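You operate a simulated robot arm through the tools that you are given. There is no shell and no other tool. Be economical: measure what you need, move in short steps, check, and stop when the job is done.

You are at the controls of a simulated robot arm. One attempt, no reset.

TASK
Fit a pump to the green bottle and crimp it on.
Fine: silver pump for a short bottle, gold for a tall one; height knob and head to suit the bottle, one pull, the holder back at LOAD.

It is judged by the outcome, as a careful person would: the job done as asked, and still so three seconds after it is handed in. It fails if anything else is knocked over, pushed out of place, dropped, spilled or broken.

THE ROBOT
A 6-joint arm with a two-finger parallel gripper, fixed in place. Base frame: the origin is at the foot of the arm, x ahead of it, y to its left, z up; the work surface is at about z = 754. Units: mm, rad, N and s.
With the tool pointing down near the work surface it reaches from about 260 to 680 mm from the base axis. Its first joint turns from -1.152 to 1.152 rad. Payload 2.9 kg.
The tool frame sits at the grasp point between the pads (the TCP): z along the fingers, y along the line on which they close. The tips reach 30 mm beyond it. The gripper opens to 110 mm. The fingers are 20 mm wide and 10 mm thick; the gripper's body (48 by 112 mm) begins 55 mm behind the TCP.
Orientation is told as [roll, pitch, yaw] about the base's x, y, z axes, in that order, counted from this pose: with the fingers straight down and closing along the base's y, the tool's x points along the base's -x, its y along +y and its z along -z.

THE INTERFACE
- The arm moves only by the tool jog_arm. Its arguments are lists of equal length, an entry for each row: "offset": the shift along the tool's x, y, z in m, a list of three; "rotation": the turn, a rotation vector about the tool's x, y, z in rad, a list of three; "fingers": the gripper command, from -1 (shut) to 1 (fully open), values between in proportion. In form: {"offset": [[x, y, z], ...], "rotation": [[ax, ay, az], ...], "fingers": [fingers, ...]}. A call has 1 to 12 rows; each row is the pose to reach, as a shift and turn from the pose commanded when the call began, along the tool's axes at that moment. Each row takes 0.2 s and may step no farther than 50 mm and 0.15 rad from the row before; otherwise, or with a gripper value out of range, the whole call is refused. Where a pose cannot be reached the arm comes as near as it can. A force on the tool above 70 N (or 10 N above the force at the start of the call, whichever is more), or a blocked arm, ends the call early, and 0.2 s more pass. The fingers move at their own pace (about 108 mm/s each) and stop on an object; they squeeze with about 26 N. The grip force told is the motor's: it shows also when the fingers shut on nothing. Time passes only in rows, and 0.2 s behind the last, so rows that repeat a pose let the fingers close. The reply holds the time, the measured pose of the TCP, the force on the tool along the base axes, the opening and the grip force, in the units named above and with some noise.
- Cameras (640 x 400 px; columns grow to the right, rows downward): "scene" is fixed at [78.9, 431.7, 1391.1]; the picture's right is [-0.76, -0.65, 0.00], its down [-0.32, 0.38, -0.86] and it looks along [0.56, -0.66, -0.50] (base axes); focal length 214 px, centre (320, 200). "wrist" rides on the gripper at [-36, 0, -57] in the tool frame; the picture's right is [0.00, -1.00, 0.00], its down [0.97, 0.00, -0.24] and it looks along [0.24, 0.00, 0.97] (tool axes); focal length 218 px, centre (320, 200).
- camera(camera): a new picture of that camera. The clock stands still meanwhile.
- pixel_to_xyz(camera, pixels): for up to 12 pixels [column, row] of the newest picture of that camera ("zoom" is the newest enlarged one), the place [x, y, z] in the base frame of the surface seen there, good to about 2 mm. The clock stands still meanwhile.
- zoom(camera, box): a new picture of the part [left, top, right, bottom] of that camera's present view, enlarged. The clock stands still meanwhile.
- finish_job(): hands the job in; it is judged then, once.

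Go step by step. Measure first, check grasps and placings, and put right what went wrong. The budget is 80 turns and 54 pictures, counting those below and the enlarged ones. Unless the task says otherwise, let go and move clear before handing in, and close with one line.

The tools are called after ">>>" by a JSON object that holds its "fn" and its "kwargs". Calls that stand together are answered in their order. jog_arm: Moves the arm, as the interface text tells. Its arguments: {"type":"object","properties":{"offset":{"type":"array"},"rotation":{"type":"array"},"fingers":{"type":"array"}},"required":["offset","rotation","fingers"]} The other tools are called the same way: camera (camera) takes a picture; pixel_to_xyz (camera, pixels) gives the place of the surface under pixels of a picture; zoom (camera, box) takes an enlarged picture of a part of a camera's view; finish_job () hands the job in.

At the start:

```text
clock: 0.0
tool_pos: [317.6, 4.9, 1350.4]
ee_rot: [-0.001, -0.002, 0.0]
ft_force: [-0.6, -0.6, 0.1]
gripper_width: 110.0
grip_force: 0.1
```

scene: 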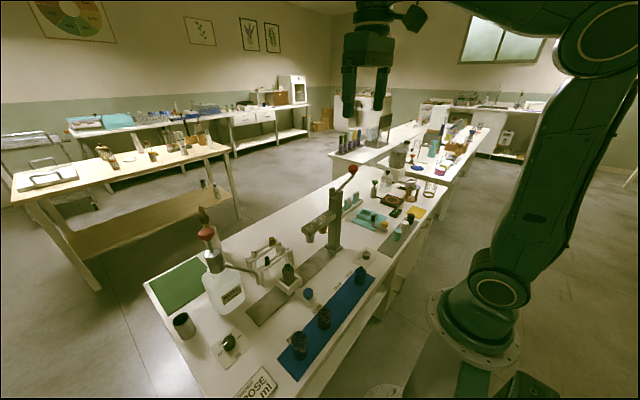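
wrist: 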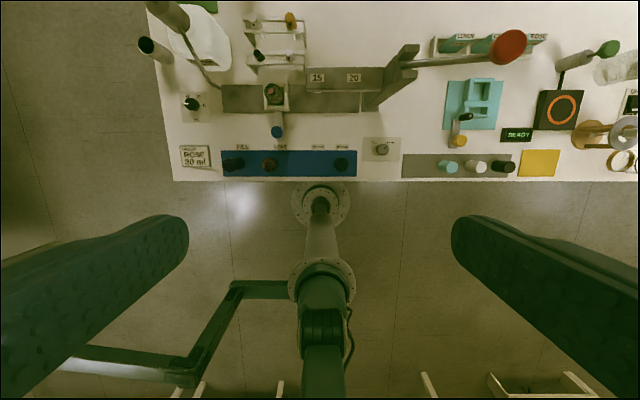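

The wrist view shows the bench with a crimp press around (300,90), a blue mat with pumps/bottles at (290,162) and a knob at (380,150). I'll zoom in to learn the layout.

>>> {"fn": "zoom", "kwargs": {"camera": "wrist", "box": [130, 0, 400, 190]}}

>>> {"fn": "zoom", "kwargs": {"camera": "wrist", "box": [370, 0, 640, 190]}}

>>> {"fn": "zoom", "kwargs": {"camera": "scene", "box": [140, 160, 400, 400]}}

>>> {"fn": "zoom", "kwargs": {"camera": "scene", "box": [310, 120, 500, 270]}}

```text
2.11 times, centred on (265, 95) of wrist
```

zoom: 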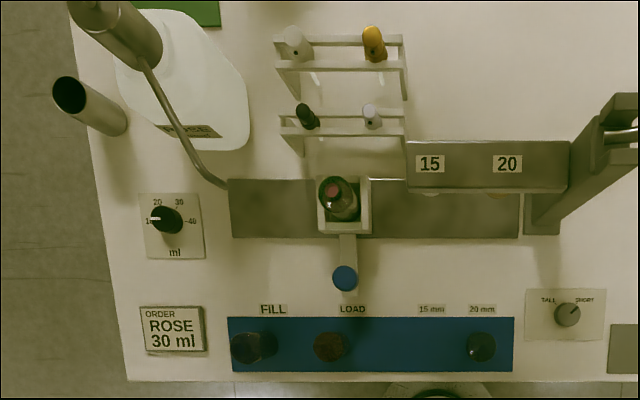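

```text
2.11 times, centred on (505, 95) of wrist
```

zoom: 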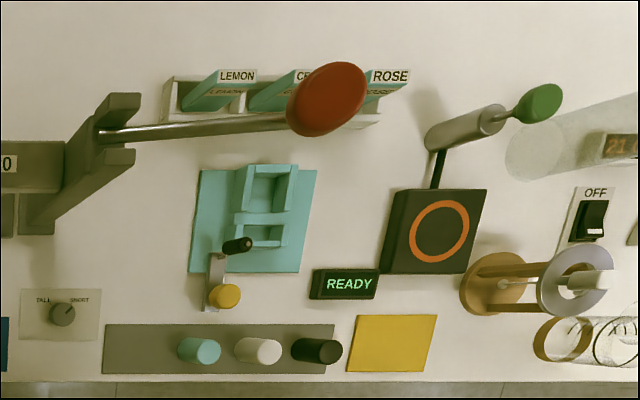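

```text
1.67 times, centred on (270, 280) of scene
```

zoom: 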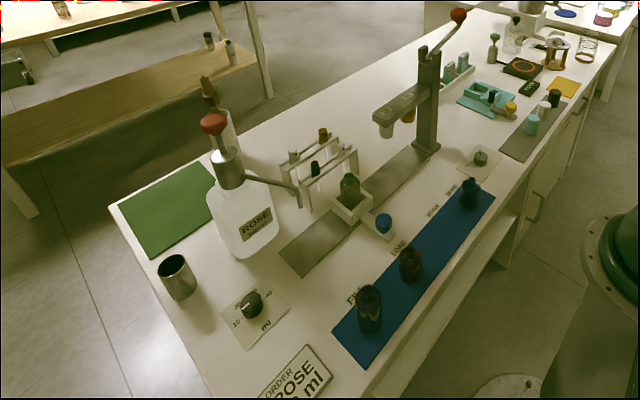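

```text
2.67 times, centred on (405, 195) of scene
```

zoom: 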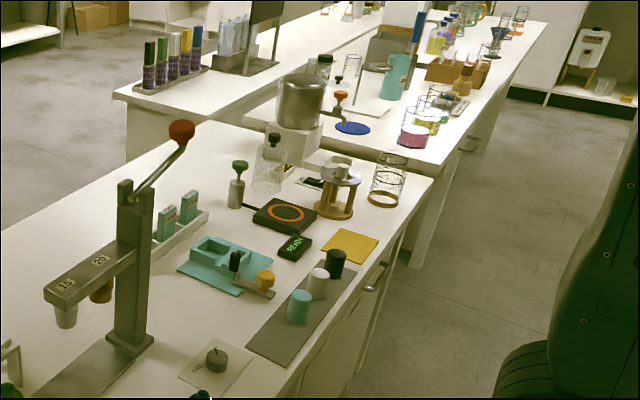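

The holder with a bottle sits at LOAD (zoom (340,200)), and the pump rack at (340,80). I'll measure the main points.

>>> {"fn": "zoom", "kwargs": {"camera": "wrist", "box": [215, 0, 415, 180]}}

>>> {"fn": "zoom", "kwargs": {"camera": "scene", "box": [235, 180, 375, 310]}}

```text
2.22 times, centred on (315, 90) of wrist
```

zoom: 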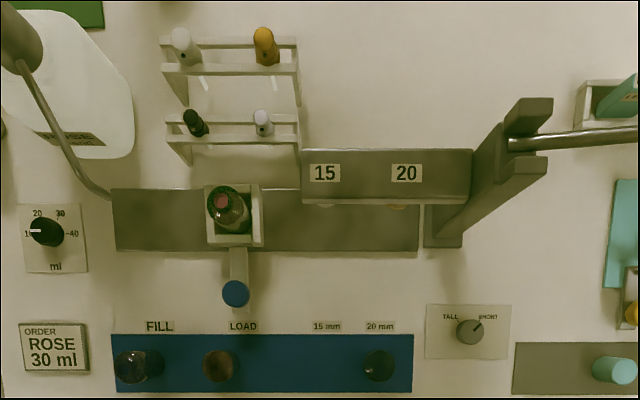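

```text
3.08 times, centred on (305, 245) of scene
```

zoom: 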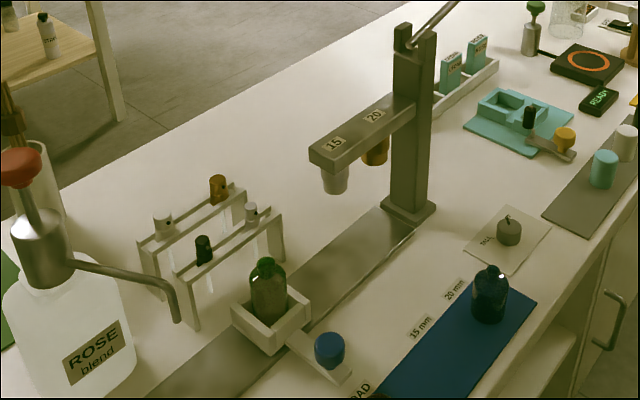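

The green bottle is in the holder at LOAD, and there are four pumps (two silver-looking). I'll measure bottle, pumps, knob and press heads.

>>> {"fn": "pixel_to_xyz", "kwargs": {"camera": "zoom", "pixels": [[267, 263], [268, 285], [270, 320], [163, 222], [218, 185], [203, 245], [251, 209], [330, 340], [508, 226], [490, 270], [335, 185], [375, 155]]}}

>>> {"fn": "pixel_to_xyz", "kwargs": {"camera": "wrist", "pixels": [[285, 90], [276, 130], [510, 45], [270, 163], [234, 163], [342, 162], [382, 148], [300, 25], [290, 15], [248, 15], [258, 55], [289, 55]]}}

```text
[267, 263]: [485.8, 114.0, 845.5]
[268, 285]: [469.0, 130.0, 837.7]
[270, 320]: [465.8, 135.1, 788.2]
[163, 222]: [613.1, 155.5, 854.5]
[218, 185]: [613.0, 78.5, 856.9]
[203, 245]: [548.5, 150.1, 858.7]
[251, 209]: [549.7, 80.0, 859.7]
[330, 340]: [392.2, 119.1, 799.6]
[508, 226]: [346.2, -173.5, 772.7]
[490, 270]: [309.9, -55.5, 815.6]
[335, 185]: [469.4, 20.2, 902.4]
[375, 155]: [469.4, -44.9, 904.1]
```

```text
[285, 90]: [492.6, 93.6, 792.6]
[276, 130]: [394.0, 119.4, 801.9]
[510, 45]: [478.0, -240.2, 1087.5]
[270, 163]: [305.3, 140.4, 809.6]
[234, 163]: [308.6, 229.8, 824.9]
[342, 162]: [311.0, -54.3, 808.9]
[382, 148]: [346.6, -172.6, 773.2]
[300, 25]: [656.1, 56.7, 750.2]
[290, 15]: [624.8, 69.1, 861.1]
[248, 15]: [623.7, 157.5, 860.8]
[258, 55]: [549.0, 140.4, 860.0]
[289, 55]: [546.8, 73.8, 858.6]
```

Next I move over the holder/rack area for a close wrist view.

>>> {"fn": "jog_arm", "kwargs": {"offset": [[-0.028, 0.013, 0.029], [-0.056, 0.026, 0.058], [-0.084, 0.039, 0.087], [-0.112, 0.052, 0.116], [-0.14, 0.065, 0.145], [-0.168, 0.078, 0.174], [-0.196, 0.091, 0.203], [-0.222, 0.105, 0.23]], "rotation": [[0, 0, 0], [0, 0, 0], [0, 0, 0], [0, 0, 0], [0, 0, 0], [0, 0, 0], [0, 0, 0], [0, 0, 0]], "fingers": [1, 1, 1, 1, 1, 1, 1, 1]}}

>>> {"fn": "camera", "kwargs": {"camera": "wrist"}}

```text
clock: 1.8
tool_pos: [541.4, 109.4, 1118.6]
ee_rot: [0.0, -0.004, 0.0]
ft_force: [-0.9, -0.2, 0.1]
gripper_width: 110.4
grip_force: 0.1
```

```text
45 pictures are left
```

wrist: 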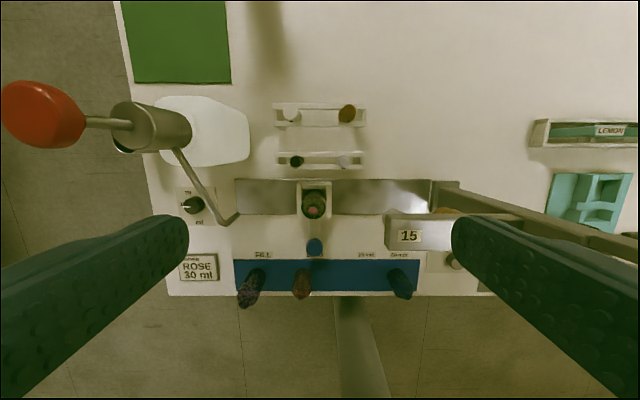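

>>> {"fn": "zoom", "kwargs": {"camera": "wrist", "box": [230, 90, 430, 310]}}

>>> {"fn": "zoom", "kwargs": {"camera": "wrist", "box": [265, 95, 375, 225]}}

```text
1.82 times, centred on (330, 200) of wrist
```

zoom: 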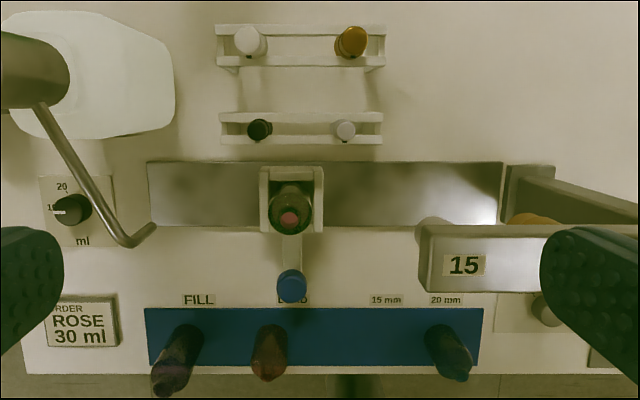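

```text
3.08 times, centred on (320, 160) of wrist
```

zoom: 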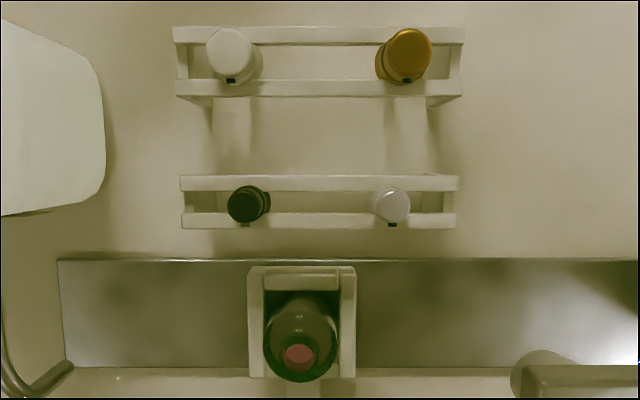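

Four pumps: white-ish large and gold in back, black and silvery small in front. I need the bottle's neck and height and the pump colours; zooming tightly.

>>> {"fn": "zoom", "kwargs": {"camera": "scene", "box": [265, 225, 315, 265]}}

>>> {"fn": "zoom", "kwargs": {"camera": "scene", "box": [280, 240, 380, 370]}}

>>> {"fn": "zoom", "kwargs": {"camera": "scene", "box": [265, 250, 310, 295]}}

```text
10.00 times, centred on (290, 245) of scene
```

zoom: 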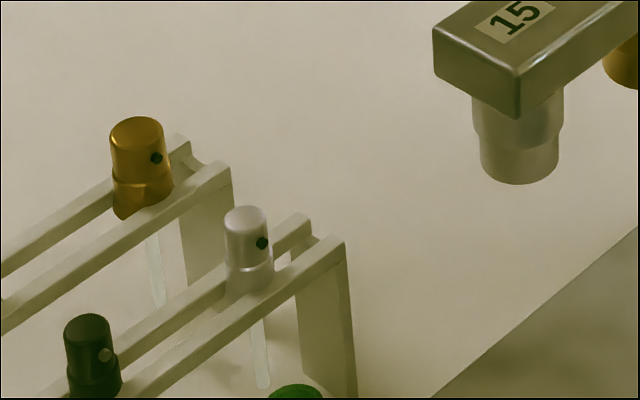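

```text
3.08 times, centred on (330, 305) of scene
```

zoom: 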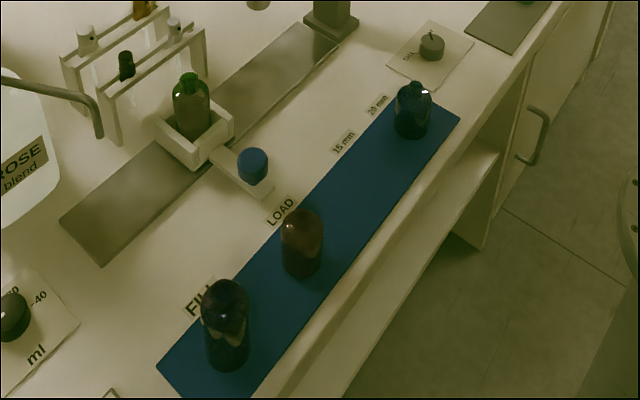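

```text
8.89 times, centred on (288, 272) of scene
```

zoom: 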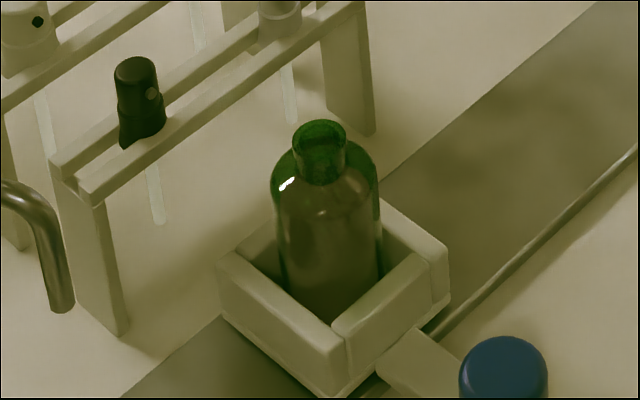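

Zoom shows the green bottle's neck and the blue knob; I'll query heights and neck edges and compare with the others.

>>> {"fn": "pixel_to_xyz", "kwargs": {"camera": "zoom", "pixels": [[297, 150], [320, 180], [344, 150], [320, 122], [320, 150], [276, 240], [380, 240], [320, 300], [292, 305], [410, 370], [370, 290], [500, 340]]}}

>>> {"fn": "zoom", "kwargs": {"camera": "scene", "box": [255, 230, 305, 270]}}

```text
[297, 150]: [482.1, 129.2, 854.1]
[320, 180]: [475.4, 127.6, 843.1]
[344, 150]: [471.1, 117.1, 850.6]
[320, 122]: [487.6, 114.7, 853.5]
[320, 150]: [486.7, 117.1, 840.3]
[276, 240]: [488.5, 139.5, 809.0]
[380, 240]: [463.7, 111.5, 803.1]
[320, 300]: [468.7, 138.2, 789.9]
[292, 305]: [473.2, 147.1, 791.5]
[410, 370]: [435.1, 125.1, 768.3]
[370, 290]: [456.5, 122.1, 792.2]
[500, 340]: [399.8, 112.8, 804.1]
```

```text
10.00 times, centred on (280, 250) of scene
```

zoom: 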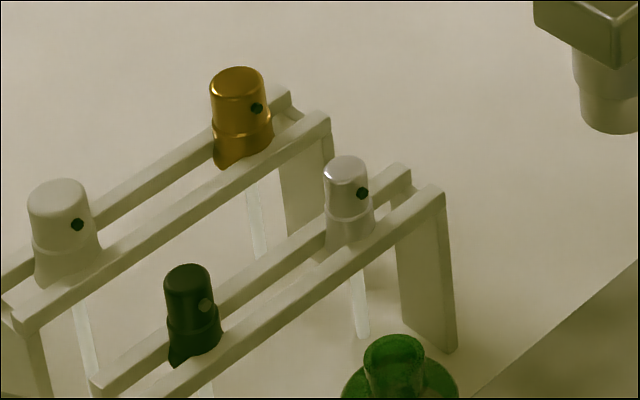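

The back-left pump is matte white, the front-right one metallic silver (small). Now compare bottle heights.

>>> {"fn": "zoom", "kwargs": {"camera": "scene", "box": [280, 260, 380, 370]}}

>>> {"fn": "zoom", "kwargs": {"camera": "scene", "box": [335, 240, 395, 290]}}

```text
3.64 times, centred on (330, 315) of scene
```

zoom: 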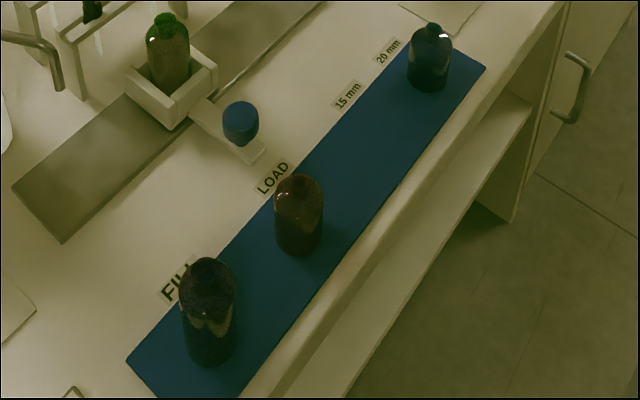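

```text
8.00 times, centred on (365, 265) of scene
```

zoom: 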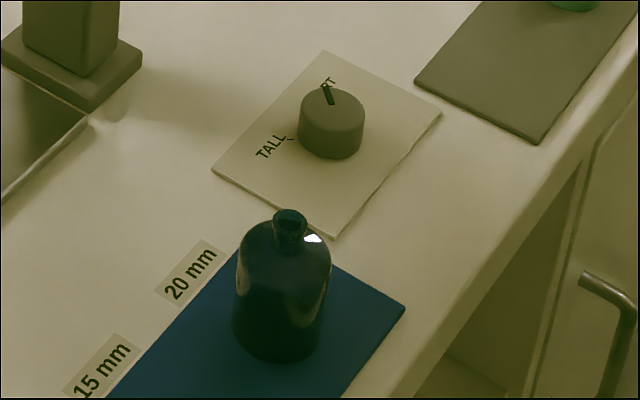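

The knob's mark points at SHORT. I'll read the neck tops of the other bottles from a fresh zoom.

>>> {"fn": "pixel_to_xyz", "kwargs": {"camera": "zoom", "pixels": [[289, 213], [279, 238], [303, 238], [240, 300], [327, 300], [278, 358], [328, 90], [330, 110], [345, 125], [290, 140], [335, 88]]}}

>>> {"fn": "zoom", "kwargs": {"camera": "scene", "box": [320, 300, 375, 365]}}

```text
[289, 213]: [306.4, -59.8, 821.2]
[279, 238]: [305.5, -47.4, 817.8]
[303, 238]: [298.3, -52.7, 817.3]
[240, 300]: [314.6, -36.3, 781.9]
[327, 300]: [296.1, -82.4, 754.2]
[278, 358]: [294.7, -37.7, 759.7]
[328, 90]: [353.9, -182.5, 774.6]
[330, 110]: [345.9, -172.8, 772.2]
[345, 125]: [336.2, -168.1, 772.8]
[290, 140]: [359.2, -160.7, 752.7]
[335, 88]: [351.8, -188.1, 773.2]
```

```text
6.15 times, centred on (348, 332) of scene
```

zoom: 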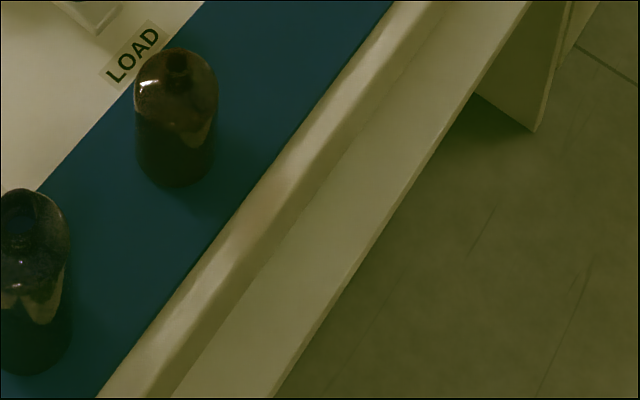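

>>> {"fn": "pixel_to_xyz", "kwargs": {"camera": "zoom", "pixels": [[177, 54], [190, 66], [167, 66], [178, 80], [20, 195], [20, 230], [60, 200], [5, 240], [35, 240], [50, 290]]}}

>>> {"fn": "zoom", "kwargs": {"camera": "scene", "box": [290, 310, 345, 370]}}

```text
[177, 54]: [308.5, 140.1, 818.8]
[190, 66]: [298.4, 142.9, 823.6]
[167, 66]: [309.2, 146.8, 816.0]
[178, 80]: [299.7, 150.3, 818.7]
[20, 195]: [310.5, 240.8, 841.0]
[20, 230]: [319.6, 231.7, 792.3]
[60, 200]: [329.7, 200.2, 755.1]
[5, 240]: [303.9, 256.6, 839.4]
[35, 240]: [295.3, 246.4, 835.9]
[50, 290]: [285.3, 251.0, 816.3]
```

```text
6.67 times, centred on (318, 340) of scene
```

zoom: 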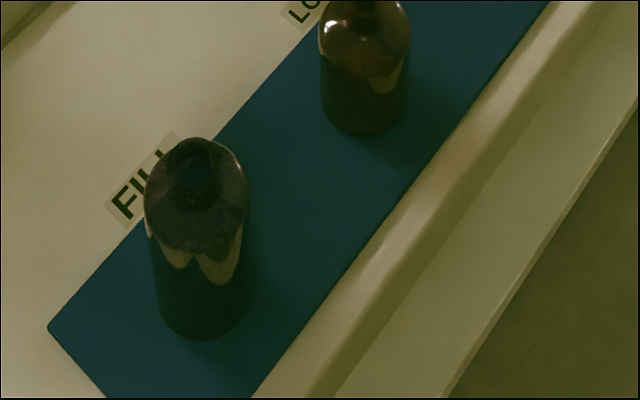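

Short bottles on the mat reach about z 822 (66 high), the dark one about 842+. Green's top is at 854 in the holder, so I need the holder floor height; moving closer above it.

>>> {"fn": "jog_arm", "kwargs": {"offset": [[0.02, 0.002, 0.04], [0.04, 0.004, 0.08], [0.06, 0.008, 0.12], [0.065, 0.01, 0.13]], "rotation": [[0, 0, 0], [0, 0, 0], [0, 0, 0], [0, 0, 0]], "fingers": [0.5, 0.5, 0.5, 0.5]}}

>>> {"fn": "camera", "kwargs": {"camera": "wrist"}}

>>> {"fn": "zoom", "kwargs": {"camera": "wrist", "box": [240, 110, 400, 270]}}

```text
clock: 2.8
tool_pos: [475.1, 120.5, 991.5]
ee_rot: [0.0, -0.002, 0.0]
ft_force: [0.0, 0.0, -0.4]
gripper_width: 82.2
grip_force: 0.0
```

```text
34 pictures are left
```

wrist: 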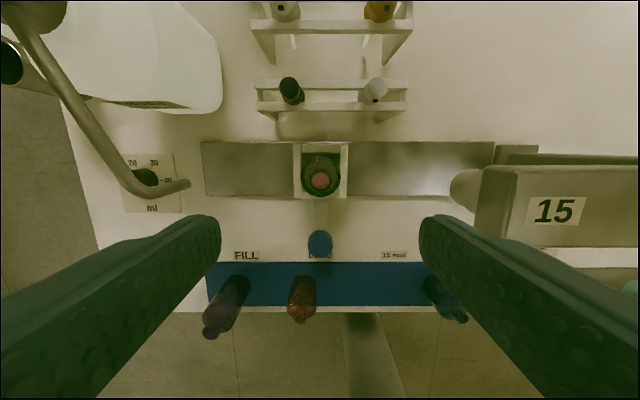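

```text
2.50 times, centred on (320, 190) of wrist
```

zoom: 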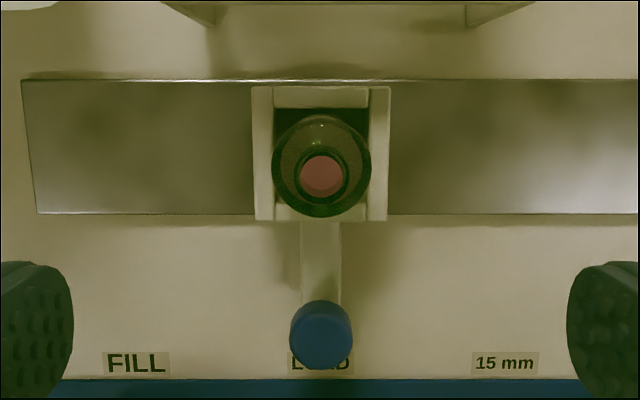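

The bottle's mouth is at zoom (320,176); measuring corners of the holder interior, mouth rim and the knob.

>>> {"fn": "pixel_to_xyz", "kwargs": {"camera": "zoom", "pixels": [[355, 113], [360, 118], [281, 118], [320, 98], [262, 160], [378, 160], [294, 176], [350, 176], [320, 205], [320, 335], [200, 150], [320, 150]]}}

>>> {"fn": "pixel_to_xyz", "kwargs": {"camera": "wrist", "pixels": [[291, 90], [374, 90], [285, 10], [380, 10], [465, 186], [185, 185], [265, 108], [400, 84], [260, 84], [330, 84], [330, 106], [540, 175]]}}

```text
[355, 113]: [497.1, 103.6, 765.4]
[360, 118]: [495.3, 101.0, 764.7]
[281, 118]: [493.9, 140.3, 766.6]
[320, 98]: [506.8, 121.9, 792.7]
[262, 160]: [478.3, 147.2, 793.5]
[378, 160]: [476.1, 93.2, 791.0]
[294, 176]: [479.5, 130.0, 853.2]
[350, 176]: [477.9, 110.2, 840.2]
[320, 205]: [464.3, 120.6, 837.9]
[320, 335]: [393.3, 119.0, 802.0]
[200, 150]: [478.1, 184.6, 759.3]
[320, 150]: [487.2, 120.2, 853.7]
```

```text
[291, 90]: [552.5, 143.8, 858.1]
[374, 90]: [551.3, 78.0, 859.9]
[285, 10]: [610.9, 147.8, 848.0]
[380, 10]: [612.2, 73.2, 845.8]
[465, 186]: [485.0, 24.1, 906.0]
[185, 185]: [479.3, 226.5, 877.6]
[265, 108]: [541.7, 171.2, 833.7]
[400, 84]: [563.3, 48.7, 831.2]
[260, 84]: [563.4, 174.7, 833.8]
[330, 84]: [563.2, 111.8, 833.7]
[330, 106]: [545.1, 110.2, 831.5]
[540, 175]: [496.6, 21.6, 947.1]
```

Holder floor is at 765 and the mouth at 854, so the green bottle is ~89 tall (tall), neck about 20 mm: gold pump, TALL, 20 mm head. Next I move over the height knob for a close look.

>>> {"fn": "jog_arm", "kwargs": {"offset": [[0.043, 0, 0], [0.086, 0, 0], [0.129, 0, 0], [0.129, -0.049, 0], [0.129, -0.098, 0], [0.129, -0.147, 0], [0.129, -0.196, 0.02], [0.129, -0.245, 0.05], [0.129, -0.293, 0.06]], "rotation": [[0, 0, 0], [0, 0, 0], [0, 0, 0], [0, 0, 0], [0, 0, 0], [0, 0, 0], [0, 0, 0], [0, 0, 0], [0, 0, 0]], "fingers": [0, 0, 0, 0, 0, 0, 0, 0, 0]}}

>>> {"fn": "camera", "kwargs": {"camera": "wrist"}}

```text
refused: row 7 steps farther than a row can; nothing moved
```

```text
32 pictures are left
```

wrist: 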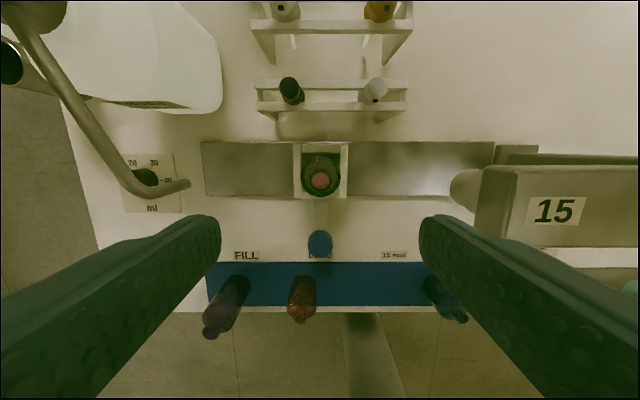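

The call was refused for an over-long step; I'll send it with shorter steps.

>>> {"fn": "jog_arm", "kwargs": {"offset": [[0.043, 0, 0], [0.086, 0, 0], [0.129, 0, 0], [0.129, -0.045, 0], [0.129, -0.09, 0], [0.129, -0.135, 0], [0.129, -0.18, 0.015], [0.129, -0.223, 0.03], [0.129, -0.266, 0.045], [0.129, -0.293, 0.06]], "rotation": [[0, 0, 0], [0, 0, 0], [0, 0, 0], [0, 0, 0], [0, 0, 0], [0, 0, 0], [0, 0, 0], [0, 0, 0], [0, 0, 0], [0, 0, 0]], "fingers": [0, 0, 0, 0, 0, 0, 0, 0, 0, 0]}}

```text
clock: 5.0
tool_pos: [347.0, -175.7, 930.7]
ee_rot: [0.001, -0.002, 0.002]
ft_force: [0.2, -0.6, 0.0]
gripper_width: 55.2
grip_force: 0.1
```

>>> {"fn": "camera", "kwargs": {"camera": "wrist"}}

>>> {"fn": "zoom", "kwargs": {"camera": "wrist", "box": [230, 100, 410, 280]}}

```text
31 pictures are left
```

wrist: 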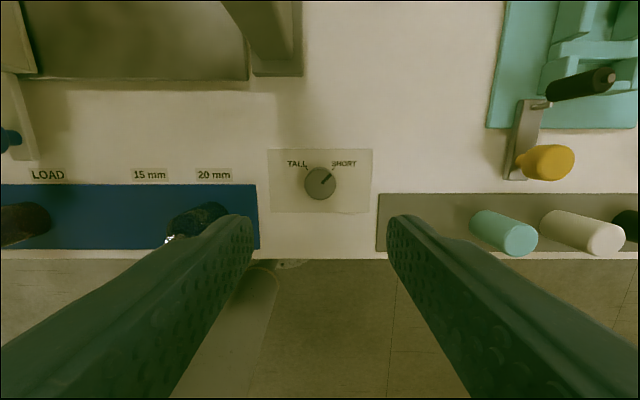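

```text
2.22 times, centred on (320, 190) of wrist
```

zoom: 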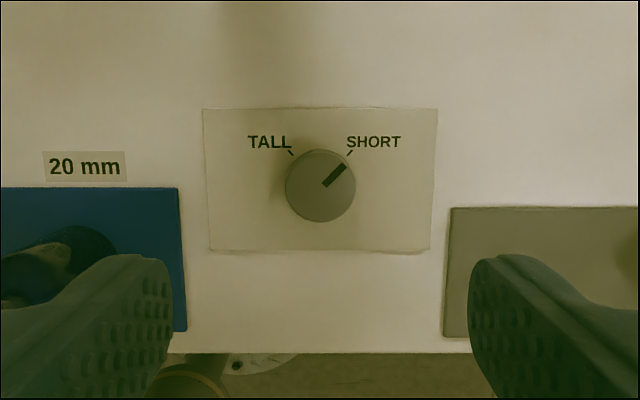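

>>> {"fn": "pixel_to_xyz", "kwargs": {"camera": "zoom", "pixels": [[321, 185], [288, 185], [353, 185], [321, 215], [321, 155], [290, 152], [349, 152], [84, 165], [325, 182], [344, 165]]}}

>>> {"fn": "pixel_to_xyz", "kwargs": {"camera": "wrist", "pixels": [[150, 175], [48, 175], [30, 140], [275, 70]]}}

```text
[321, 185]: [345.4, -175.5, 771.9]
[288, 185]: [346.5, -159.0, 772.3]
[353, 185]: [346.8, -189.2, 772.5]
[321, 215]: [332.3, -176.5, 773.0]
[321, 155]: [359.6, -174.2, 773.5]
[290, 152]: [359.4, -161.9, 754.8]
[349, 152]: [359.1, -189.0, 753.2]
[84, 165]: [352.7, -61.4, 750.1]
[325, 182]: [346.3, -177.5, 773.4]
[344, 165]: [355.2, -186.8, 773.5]
```

```text
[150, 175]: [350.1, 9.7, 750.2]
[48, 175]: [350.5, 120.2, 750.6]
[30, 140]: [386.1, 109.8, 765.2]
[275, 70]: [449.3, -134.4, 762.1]
```

Knob centre is (346,-175), top 773, mark at −45°, TALL at +45°. I pre-turn the tool −45° while descending, then grip and turn +90°.

>>> {"fn": "jog_arm", "kwargs": {"offset": [[0, 0, 0.02], [0, 0, 0.04], [0, 0, 0.06], [0, 0, 0.08], [0, 0, 0.1], [0, 0, 0.12], [0.001, 0, 0.136], [0.001, 0, 0.142], [0.001, 0, 0.142], [0.001, 0, 0.142]], "rotation": [[0, 0, 0.13], [0, 0, 0.26], [0, 0, 0.39], [0, 0, 0.52], [0, 0, 0.65], [0, 0, 0.78], [0, 0, 0.785], [0, 0, 0.785], [0, 0, 0.785], [0, 0, 0.785]], "fingers": [0, 0, 0, 0, 0, 0, 0, 0, -1, -1]}}

```text
clock: 7.2
tool_pos: [345.2, -175.3, 788.3]
ee_rot: [-0.001, -0.002, -0.787]
ft_force: [-8.0, -8.4, 0.1]
gripper_width: 31.4
grip_force: 44.9
```

Fingers hold the knob at 31 mm. Turning 90° counter-clockwise.

>>> {"fn": "jog_arm", "kwargs": {"offset": [[0, 0, 0], [0, 0, 0], [0, 0, 0], [0, 0, 0], [0, 0, 0], [0, 0, 0], [0, 0, 0], [0, 0, 0], [0, 0, 0], [0, 0, 0], [0, 0, 0], [0, 0, 0]], "rotation": [[0, 0, -0.14], [0, 0, -0.28], [0, 0, -0.42], [0, 0, -0.56], [0, 0, -0.7], [0, 0, -0.84], [0, 0, -0.98], [0, 0, -1.12], [0, 0, -1.26], [0, 0, -1.4], [0, 0, -1.52], [0, 0, -1.57]], "fingers": [-1, -1, -1, -1, -1, -1, -1, -1, -1, -1, -1, -1]}}

```text
clock: 9.8
tool_pos: [346.2, -174.7, 787.5]
ee_rot: [-0.003, 0.005, 0.787]
ft_force: [-7.0, -21.6, -31.2]
gripper_width: 31.5
grip_force: 44.8
```

Turn reached +45°. Releasing, rising and un-turning.

>>> {"fn": "jog_arm", "kwargs": {"offset": [[0, 0, 0], [0, 0, 0], [0, 0, -0.03], [0, 0, -0.06], [0, 0, -0.09], [0, 0, -0.12], [0, 0, -0.15], [0, 0, -0.18], [0, 0, -0.2]], "rotation": [[0, 0, 0], [0, 0, 0], [0, 0, 0], [0, 0, 0.13], [0, 0, 0.26], [0, 0, 0.39], [0, 0, 0.52], [0, 0, 0.65], [0, 0, 0.785]], "fingers": [0, 0, 0, 0, 0, 0, 0, 0, 0]}}

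>>> {"fn": "zoom", "kwargs": {"camera": "wrist", "box": [0, 0, 480, 300]}}

```text
clock: 11.8
tool_pos: [345.1, -173.2, 988.6]
ee_rot: [0.0, -0.002, -0.001]
ft_force: [0.1, -0.3, -0.6]
gripper_width: 55.1
grip_force: 0.0
```

```text
1.33 times, centred on (240, 150) of wrist
```

zoom: 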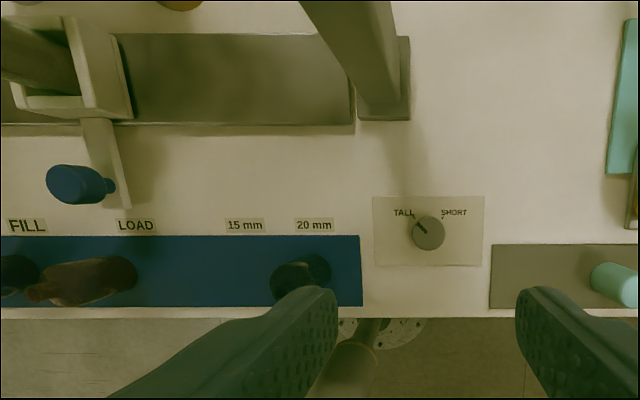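

The knob's mark now points at TALL. Next, travel around to above the gold pump at about (612,75).

>>> {"fn": "jog_arm", "kwargs": {"offset": [[0, 0.045, -0.01], [0, 0.09, -0.02], [0, 0.135, -0.02], [0, 0.18, -0.02], [0, 0.225, -0.02], [0, 0.258, -0.02], [-0.045, 0.258, -0.02], [-0.09, 0.258, -0.02], [-0.135, 0.258, -0.02], [-0.18, 0.258, -0.02], [-0.225, 0.252, -0.02], [-0.267, 0.248, -0.02]], "rotation": [[0, 0, 0], [0, 0, 0], [0, 0, 0], [0, 0, 0], [0, 0, 0], [0, 0, 0], [0, 0, 0], [0, 0, 0], [0, 0, 0], [0, 0, 0], [0, 0, 0], [0, 0, 0]], "fingers": [0, 0, 0, 0, 0, 0, 0, 0, 0, 0, 0, 0]}}

>>> {"fn": "camera", "kwargs": {"camera": "wrist"}}

```text
clock: 14.4
tool_pos: [613.5, 75.7, 1008.3]
ee_rot: [-0.001, 0.0, 0.0]
ft_force: [0.2, -0.1, -0.4]
gripper_width: 54.9
grip_force: 0.0
```

```text
28 pictures are left
```

wrist: 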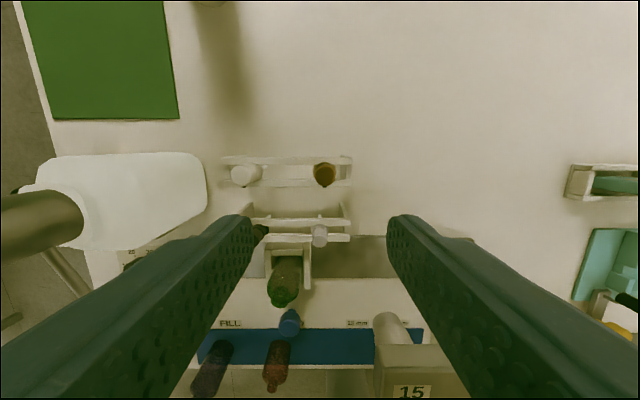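

The gold pump is at pixel (325,173). I'll zoom for exact edges.

>>> {"fn": "zoom", "kwargs": {"camera": "wrist", "box": [280, 140, 370, 200]}}

```text
6.67 times, centred on (325, 170) of wrist
```

zoom: 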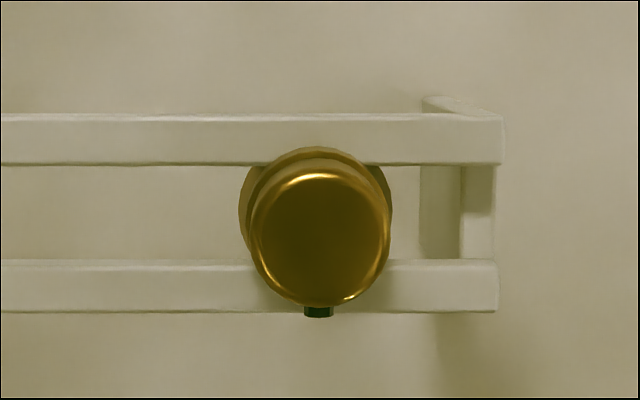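

>>> {"fn": "pixel_to_xyz", "kwargs": {"camera": "zoom", "pixels": [[320, 240], [256, 240], [384, 240], [320, 180], [320, 295], [320, 150], [247, 230], [100, 140], [100, 285], [318, 312], [388, 230]]}}

```text
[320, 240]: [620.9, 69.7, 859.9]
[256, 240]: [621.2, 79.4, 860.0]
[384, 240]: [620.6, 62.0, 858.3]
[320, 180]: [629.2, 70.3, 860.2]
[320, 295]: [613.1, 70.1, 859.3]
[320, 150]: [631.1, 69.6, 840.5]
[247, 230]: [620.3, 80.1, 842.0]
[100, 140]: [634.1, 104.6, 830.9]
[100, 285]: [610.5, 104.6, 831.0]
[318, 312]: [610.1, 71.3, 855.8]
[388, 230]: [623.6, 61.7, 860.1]
```

Pump centre is (621, 70), cap from ~842 to 860, skirt resting on bars at 831. Descending to TCP z≈872 and closing on the cap.

>>> {"fn": "jog_arm", "kwargs": {"offset": [[-0.0075, -0.0052, 0.0], [-0.0075, -0.0052, 0.045], [-0.0075, -0.0052, 0.09], [-0.0075, -0.0052, 0.12], [-0.0075, -0.0052, 0.136], [-0.0075, -0.0052, 0.136], [-0.0075, -0.0052, 0.136], [-0.0075, -0.0052, 0.136]], "rotation": [[0, 0, 0], [0, 0, 0], [0, 0, 0], [0, 0, 0], [0, 0, 0], [0, 0, 0], [0, 0, 0], [0, 0, 0]], "fingers": [0, 0, 0, 0, 0, 0, -1, -1]}}

```text
clock: 16.2
tool_pos: [621.6, 70.7, 872.5]
ee_rot: [-0.001, -0.002, 0.002]
ft_force: [1.0, 0.4, -0.9]
gripper_width: 19.2
grip_force: 25.3
```

Gripped at 19 mm. Lifting straight up.

>>> {"fn": "jog_arm", "kwargs": {"offset": [[0, 0, -0.02], [0, 0, -0.05], [0, 0, -0.09], [0, 0, -0.13], [0, 0, -0.15]], "rotation": [[0, 0, 0], [0, 0, 0], [0, 0, 0], [0, 0, 0], [0, 0, 0]], "fingers": [-1, -1, -1, -1, -1]}}

>>> {"fn": "zoom", "kwargs": {"camera": "scene", "box": [240, 160, 340, 260]}}

```text
clock: 17.4
tool_pos: [622.2, 69.6, 1022.8]
ee_rot: [0.0, -0.003, 0.0]
ft_force: [-1.2, 0.2, -0.1]
gripper_width: 18.6
grip_force: 26.3
```

```text
4.00 times, centred on (290, 210) of scene
```

zoom: 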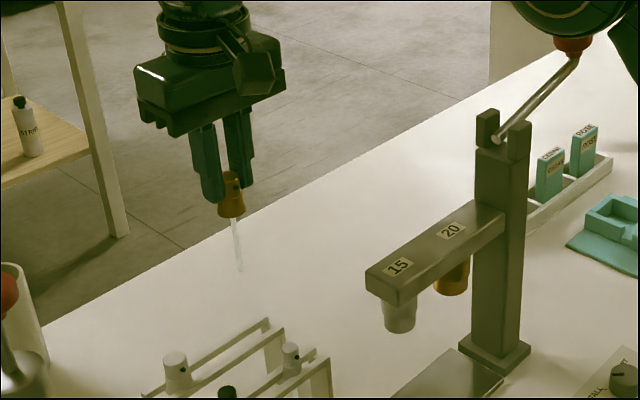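

The pump hangs straight with a ~55 mm tube. Moving over the bottle at (479,120) while high, then checking alignment.

>>> {"fn": "jog_arm", "kwargs": {"offset": [[0.035, 0.012, 0], [0.07, 0.024, 0], [0.105, 0.036, 0], [0.14, 0.048, 0], [0.143, 0.051, 0]], "rotation": [[0, 0, 0], [0, 0, 0], [0, 0, 0], [0, 0, 0], [0, 0, 0]], "fingers": [-1, -1, -1, -1, -1]}}

>>> {"fn": "zoom", "kwargs": {"camera": "wrist", "box": [260, 130, 380, 250]}}

>>> {"fn": "zoom", "kwargs": {"camera": "scene", "box": [250, 200, 330, 290]}}

```text
clock: 18.6
tool_pos: [479.6, 120.7, 1023.3]
ee_rot: [-0.001, -0.002, 0.0]
ft_force: [-0.4, 1.0, -0.3]
gripper_width: 19.1
grip_force: 26.3
```

```text
3.33 times, centred on (320, 190) of wrist
```

zoom: 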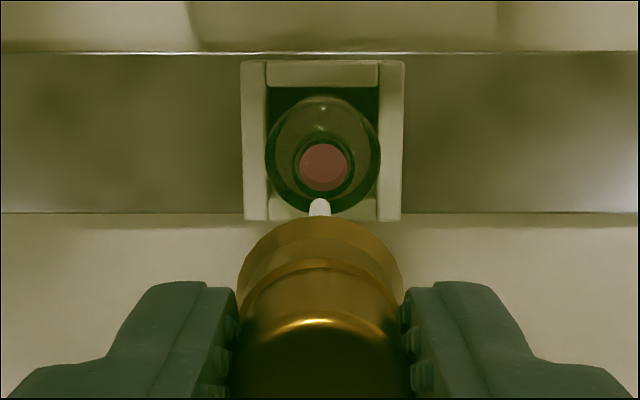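

```text
4.44 times, centred on (290, 245) of scene
```

zoom: 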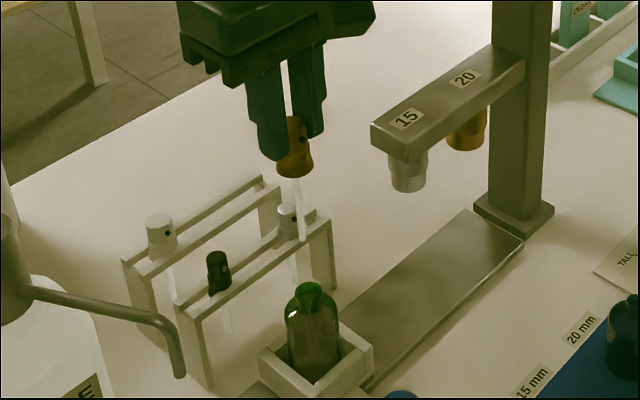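

Tube looks vertical; I'll measure tube tip and mouth in the scene zoom.

>>> {"fn": "pixel_to_xyz", "kwargs": {"camera": "zoom", "pixels": [[303, 238], [302, 230], [299, 205], [298, 190], [296, 175], [280, 170], [312, 170], [310, 285], [297, 292], [322, 292], [310, 300], [310, 292]]}}

>>> {"fn": "zoom", "kwargs": {"camera": "wrist", "box": [280, 150, 360, 230]}}

```text
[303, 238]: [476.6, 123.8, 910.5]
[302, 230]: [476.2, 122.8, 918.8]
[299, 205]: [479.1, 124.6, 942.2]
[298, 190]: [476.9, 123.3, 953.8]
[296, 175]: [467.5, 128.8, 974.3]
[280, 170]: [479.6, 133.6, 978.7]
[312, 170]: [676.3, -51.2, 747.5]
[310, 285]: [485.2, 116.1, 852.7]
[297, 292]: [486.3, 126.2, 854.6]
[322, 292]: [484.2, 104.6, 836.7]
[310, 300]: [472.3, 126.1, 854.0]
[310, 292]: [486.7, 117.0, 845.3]
```

```text
5.00 times, centred on (320, 190) of wrist
```

zoom: 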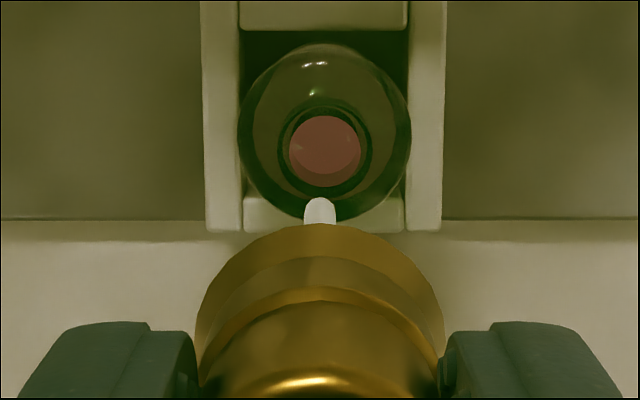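

Tube tip is ~z 909 and vertical; mouth centre ≈ (481,120). I'll shift ~1 mm and descend until the tip is just above the mouth, then look.

>>> {"fn": "jog_arm", "kwargs": {"offset": [[-0.0012, -0.0008, 0.015], [-0.0012, -0.0008, 0.03], [-0.0012, -0.0008, 0.046]], "rotation": [[0, 0, 0], [0, 0, 0], [0, 0, 0]], "fingers": [-1, -1, -1]}}

>>> {"fn": "zoom", "kwargs": {"camera": "wrist", "box": [280, 150, 360, 230]}}

>>> {"fn": "zoom", "kwargs": {"camera": "scene", "box": [265, 230, 315, 290]}}

```text
clock: 19.4
tool_pos: [478.9, 120.4, 976.7]
ee_rot: [-0.003, -0.001, -0.001]
ft_force: [-0.2, 0.3, 0.2]
gripper_width: 18.8
grip_force: 25.7
```

```text
5.00 times, centred on (320, 190) of wrist
```

zoom: 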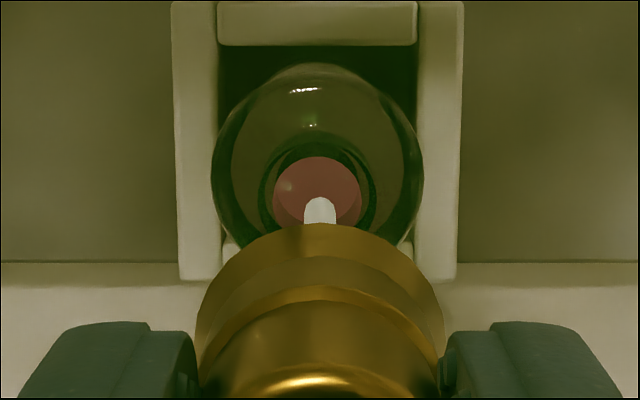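

```text
6.67 times, centred on (290, 260) of scene
```

zoom: 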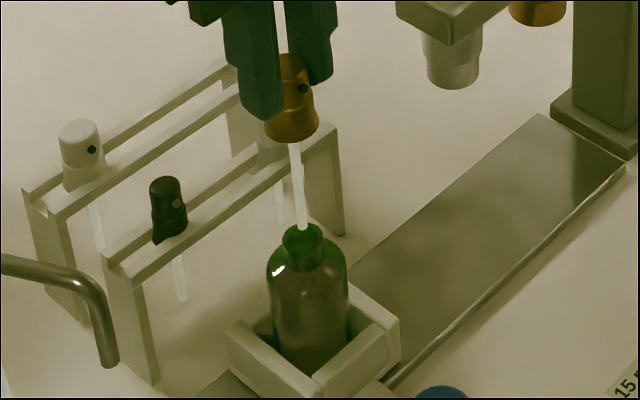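

Tube is centred in the mouth (wrist zoom (319,205)). Descending with the tube in the neck to just above skirt contact.

>>> {"fn": "jog_arm", "kwargs": {"offset": [[-0.0005, -0.0003, 0.015], [-0.0005, -0.0003, 0.03], [-0.0005, -0.0003, 0.045], [-0.0005, -0.0003, 0.06], [-0.0005, -0.0003, 0.07]], "rotation": [[0, 0, 0], [0, 0, 0], [0, 0, 0], [0, 0, 0], [0, 0, 0]], "fingers": [-1, -1, -1, -1, -1]}}

>>> {"fn": "zoom", "kwargs": {"camera": "scene", "box": [270, 235, 320, 285]}}

```text
clock: 20.6
tool_pos: [478.8, 119.9, 905.8]
ee_rot: [-0.003, -0.002, 0.0]
ft_force: [0.7, -0.2, -0.1]
gripper_width: 19.0
grip_force: 26.1
```

```text
8.00 times, centred on (295, 260) of scene
```

zoom: 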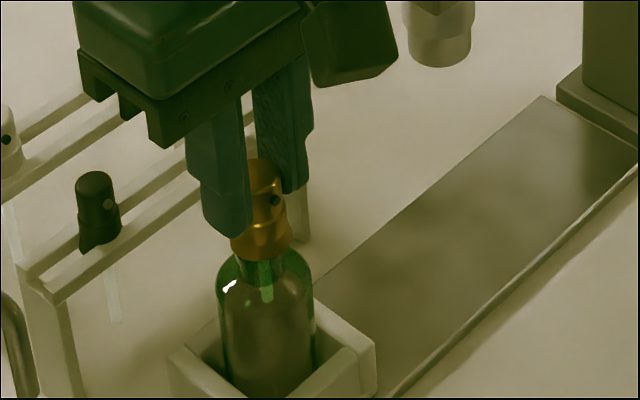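

The skirt sits just above/at the neck with no force. Lowering gently in small steps.

>>> {"fn": "jog_arm", "kwargs": {"offset": [[0, 0, 0.004], [0, 0, 0.008], [0, 0, 0.012]], "rotation": [[0, 0, 0], [0, 0, 0], [0, 0, 0]], "fingers": [-1, -1, -1]}}

```text
clock: 21.4
tool_pos: [478.9, 118.8, 895.1]
ee_rot: [0.001, -0.004, 0.001]
ft_force: [-1.0, -0.7, 5.7]
gripper_width: 19.2
grip_force: 25.7
```

Contact of ~6 N at z 895. Looking at whether the skirt is over the neck.

>>> {"fn": "zoom", "kwargs": {"camera": "scene", "box": [275, 245, 310, 280]}}

```text
11.43 times, centred on (292, 262) of scene
```

zoom: 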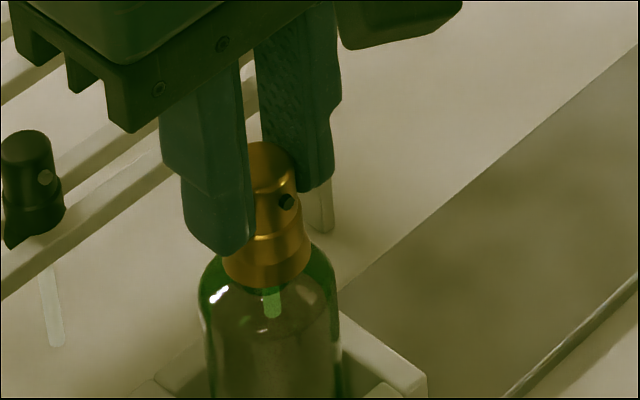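

The skirt covers the neck down to the shoulder, seated. Releasing and rising straight up.

>>> {"fn": "jog_arm", "kwargs": {"offset": [[0, 0, 0.011], [0, 0, 0.011], [0, 0, -0.01], [0, 0, -0.05], [0, 0, -0.09], [0, 0, -0.1]], "rotation": [[0, 0, 0], [0, 0, 0], [0, 0, 0], [0, 0, 0], [0, 0, 0], [0, 0, 0]], "fingers": [-0.4, -0.3, -0.3, -0.3, -0.3, -0.3]}}

>>> {"fn": "zoom", "kwargs": {"camera": "scene", "box": [260, 195, 370, 305]}}

```text
clock: 22.8
tool_pos: [477.9, 119.5, 994.5]
ee_rot: [-0.002, -0.002, 0.001]
ft_force: [0.2, -0.7, 0.2]
gripper_width: 38.7
grip_force: 0.1
```

```text
3.64 times, centred on (315, 250) of scene
```

zoom: 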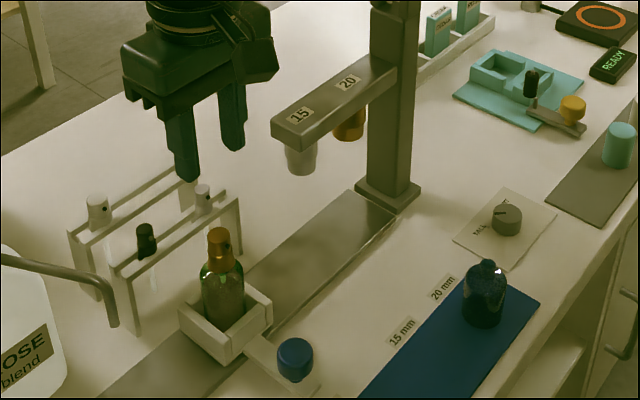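

The pump stands upright on the bottle. Checking clearances: pump top vs head bottoms, and handle.

>>> {"fn": "pixel_to_xyz", "kwargs": {"camera": "zoom", "pixels": [[219, 232], [301, 172], [290, 165], [315, 165], [350, 138], [301, 150], [294, 345], [295, 360], [220, 262], [294, 372], [310, 385], [222, 240]]}}

```text
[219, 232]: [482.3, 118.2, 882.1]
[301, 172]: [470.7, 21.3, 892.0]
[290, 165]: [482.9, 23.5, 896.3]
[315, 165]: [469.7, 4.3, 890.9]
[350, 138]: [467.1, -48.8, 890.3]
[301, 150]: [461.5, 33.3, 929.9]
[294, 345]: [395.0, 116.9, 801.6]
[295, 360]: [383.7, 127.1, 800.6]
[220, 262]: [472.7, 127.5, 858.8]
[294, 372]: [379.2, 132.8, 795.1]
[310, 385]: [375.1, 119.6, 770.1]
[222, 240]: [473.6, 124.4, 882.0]
```

Pump top 883 clears the 15 mm head's bottom (~890). Now grip the blue holder knob at (392,118), top 802.

>>> {"fn": "jog_arm", "kwargs": {"offset": [[0.043, 0, 0], [0.087, -0.001, 0], [0.087, -0.001, 0.045], [0.087, -0.001, 0.09], [0.087, -0.001, 0.135], [0.087, -0.001, 0.17], [0.087, -0.001, 0.187], [0.087, -0.001, 0.187], [0.087, -0.001, 0.187], [0.087, -0.001, 0.187]], "rotation": [[0, 0, 0], [0, 0, 0], [0, 0, 0], [0, 0, 0], [0, 0, 0], [0, 0, 0], [0, 0, 0], [0, 0, 0], [0, 0, 0], [0, 0, 0]], "fingers": [0, 0, 0, 0, 0, 0, 0, -0.4, -1, -1]}}

```text
clock: 25.0
tool_pos: [393.0, 120.0, 807.3]
ee_rot: [0.001, -0.001, 0.0]
ft_force: [1.5, 0.8, -5.8]
gripper_width: 31.2
grip_force: 45.0
```

Knob gripped (31 mm). Sliding gently toward −y, first 60 mm.

>>> {"fn": "jog_arm", "kwargs": {"offset": [[0, -0.004, 0], [0, -0.01, 0], [0, -0.018, 0], [0, -0.026, 0], [0, -0.034, 0], [0, -0.042, 0], [0, -0.05, 0], [0, -0.056, 0], [0, -0.06, 0]], "rotation": [[0, 0, 0], [0, 0, 0], [0, 0, 0], [0, 0, 0], [0, 0, 0], [0, 0, 0], [0, 0, 0], [0, 0, 0], [0, 0, 0]], "fingers": [-1, -1, -1, -1, -1, -1, -1, -1, -1]}}

>>> {"fn": "zoom", "kwargs": {"camera": "scene", "box": [250, 190, 390, 320]}}

```text
clock: 27.0
tool_pos: [393.0, 57.8, 807.3]
ee_rot: [0.001, -0.005, 0.001]
ft_force: [9.3, 1.6, 14.4]
gripper_width: 30.9
grip_force: 45.3
```

```text
3.08 times, centred on (320, 255) of scene
```

zoom: 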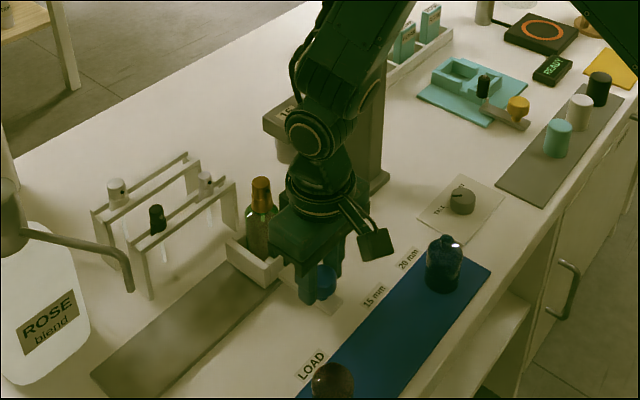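

The holder slides with the pump upright. Checking the black appendage on the wrist vs. the blue bottle and press arm clearance.

>>> {"fn": "pixel_to_xyz", "kwargs": {"camera": "zoom", "pixels": [[375, 258], [362, 255], [392, 250], [385, 232], [300, 145], [285, 200], [315, 130], [260, 190], [300, 240], [270, 215]]}}

```text
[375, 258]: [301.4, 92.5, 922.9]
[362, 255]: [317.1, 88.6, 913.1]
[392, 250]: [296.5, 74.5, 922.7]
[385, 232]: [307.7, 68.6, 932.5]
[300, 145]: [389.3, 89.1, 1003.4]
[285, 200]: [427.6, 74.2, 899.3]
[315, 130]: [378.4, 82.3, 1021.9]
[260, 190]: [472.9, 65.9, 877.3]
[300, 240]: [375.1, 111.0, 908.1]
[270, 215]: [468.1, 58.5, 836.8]
```

Clear on both counts. Continuing to the 20 mm station (y≈−61).

>>> {"fn": "jog_arm", "kwargs": {"offset": [[0, -0.006, 0], [0, -0.016, 0], [0, -0.027, 0], [0, -0.038, 0], [0, -0.049, 0], [0, -0.06, 0], [0, -0.071, 0], [0, -0.082, 0], [0, -0.093, 0], [0, -0.103, 0], [0, -0.112, 0], [0, -0.118, 0]], "rotation": [[0, 0, 0], [0, 0, 0], [0, 0, 0], [0, 0, 0], [0, 0, 0], [0, 0, 0], [0, 0, 0], [0, 0, 0], [0, 0, 0], [0, 0, 0], [0, 0, 0], [0, 0, 0]], "fingers": [-1, -1, -1, -1, -1, -1, -1, -1, -1, -1, -1, -1]}}

>>> {"fn": "zoom", "kwargs": {"camera": "wrist", "box": [120, 0, 520, 300]}}

```text
clock: 29.6
tool_pos: [393.1, -59.7, 808.3]
ee_rot: [-0.001, -0.004, 0.0]
ft_force: [14.3, -0.4, -2.3]
gripper_width: 31.2
grip_force: 45.5
```

```text
1.33 times, centred on (320, 150) of wrist
```

zoom: 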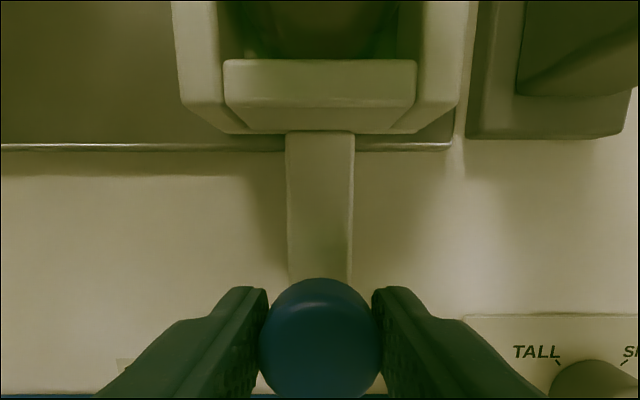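

At y≈−60 with holder square. Releasing, rising and checking alignment under the 20 mm head.

>>> {"fn": "jog_arm", "kwargs": {"offset": [[0, 0, 0], [0, 0, 0], [0, 0, -0.03], [0.01, 0, -0.07], [0.03, 0, -0.11], [0.05, 0, -0.15], [0.07, 0, -0.19], [0.08, 0, -0.23], [0.08, 0, -0.27]], "rotation": [[0, 0, 0], [0, 0, 0], [0, 0, 0], [0, 0, 0], [0, 0, 0], [0, 0, 0], [0, 0, 0], [0, 0, 0], [0, 0, 0]], "fingers": [0, 0, 0, 0, 0, 0, 0, 0, 0]}}

>>> {"fn": "zoom", "kwargs": {"camera": "scene", "box": [285, 150, 385, 280]}}

```text
clock: 31.6
tool_pos: [310.1, -57.8, 1075.6]
ee_rot: [0.0, 0.0, 0.0]
ft_force: [-0.3, 0.5, 0.0]
gripper_width: 55.3
grip_force: 0.1
```

```text
3.08 times, centred on (335, 215) of scene
```

zoom: 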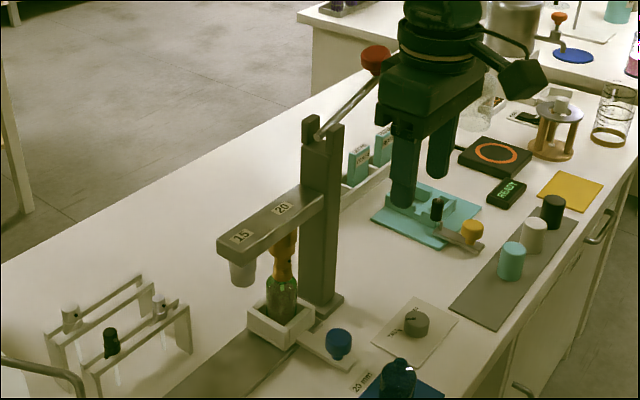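

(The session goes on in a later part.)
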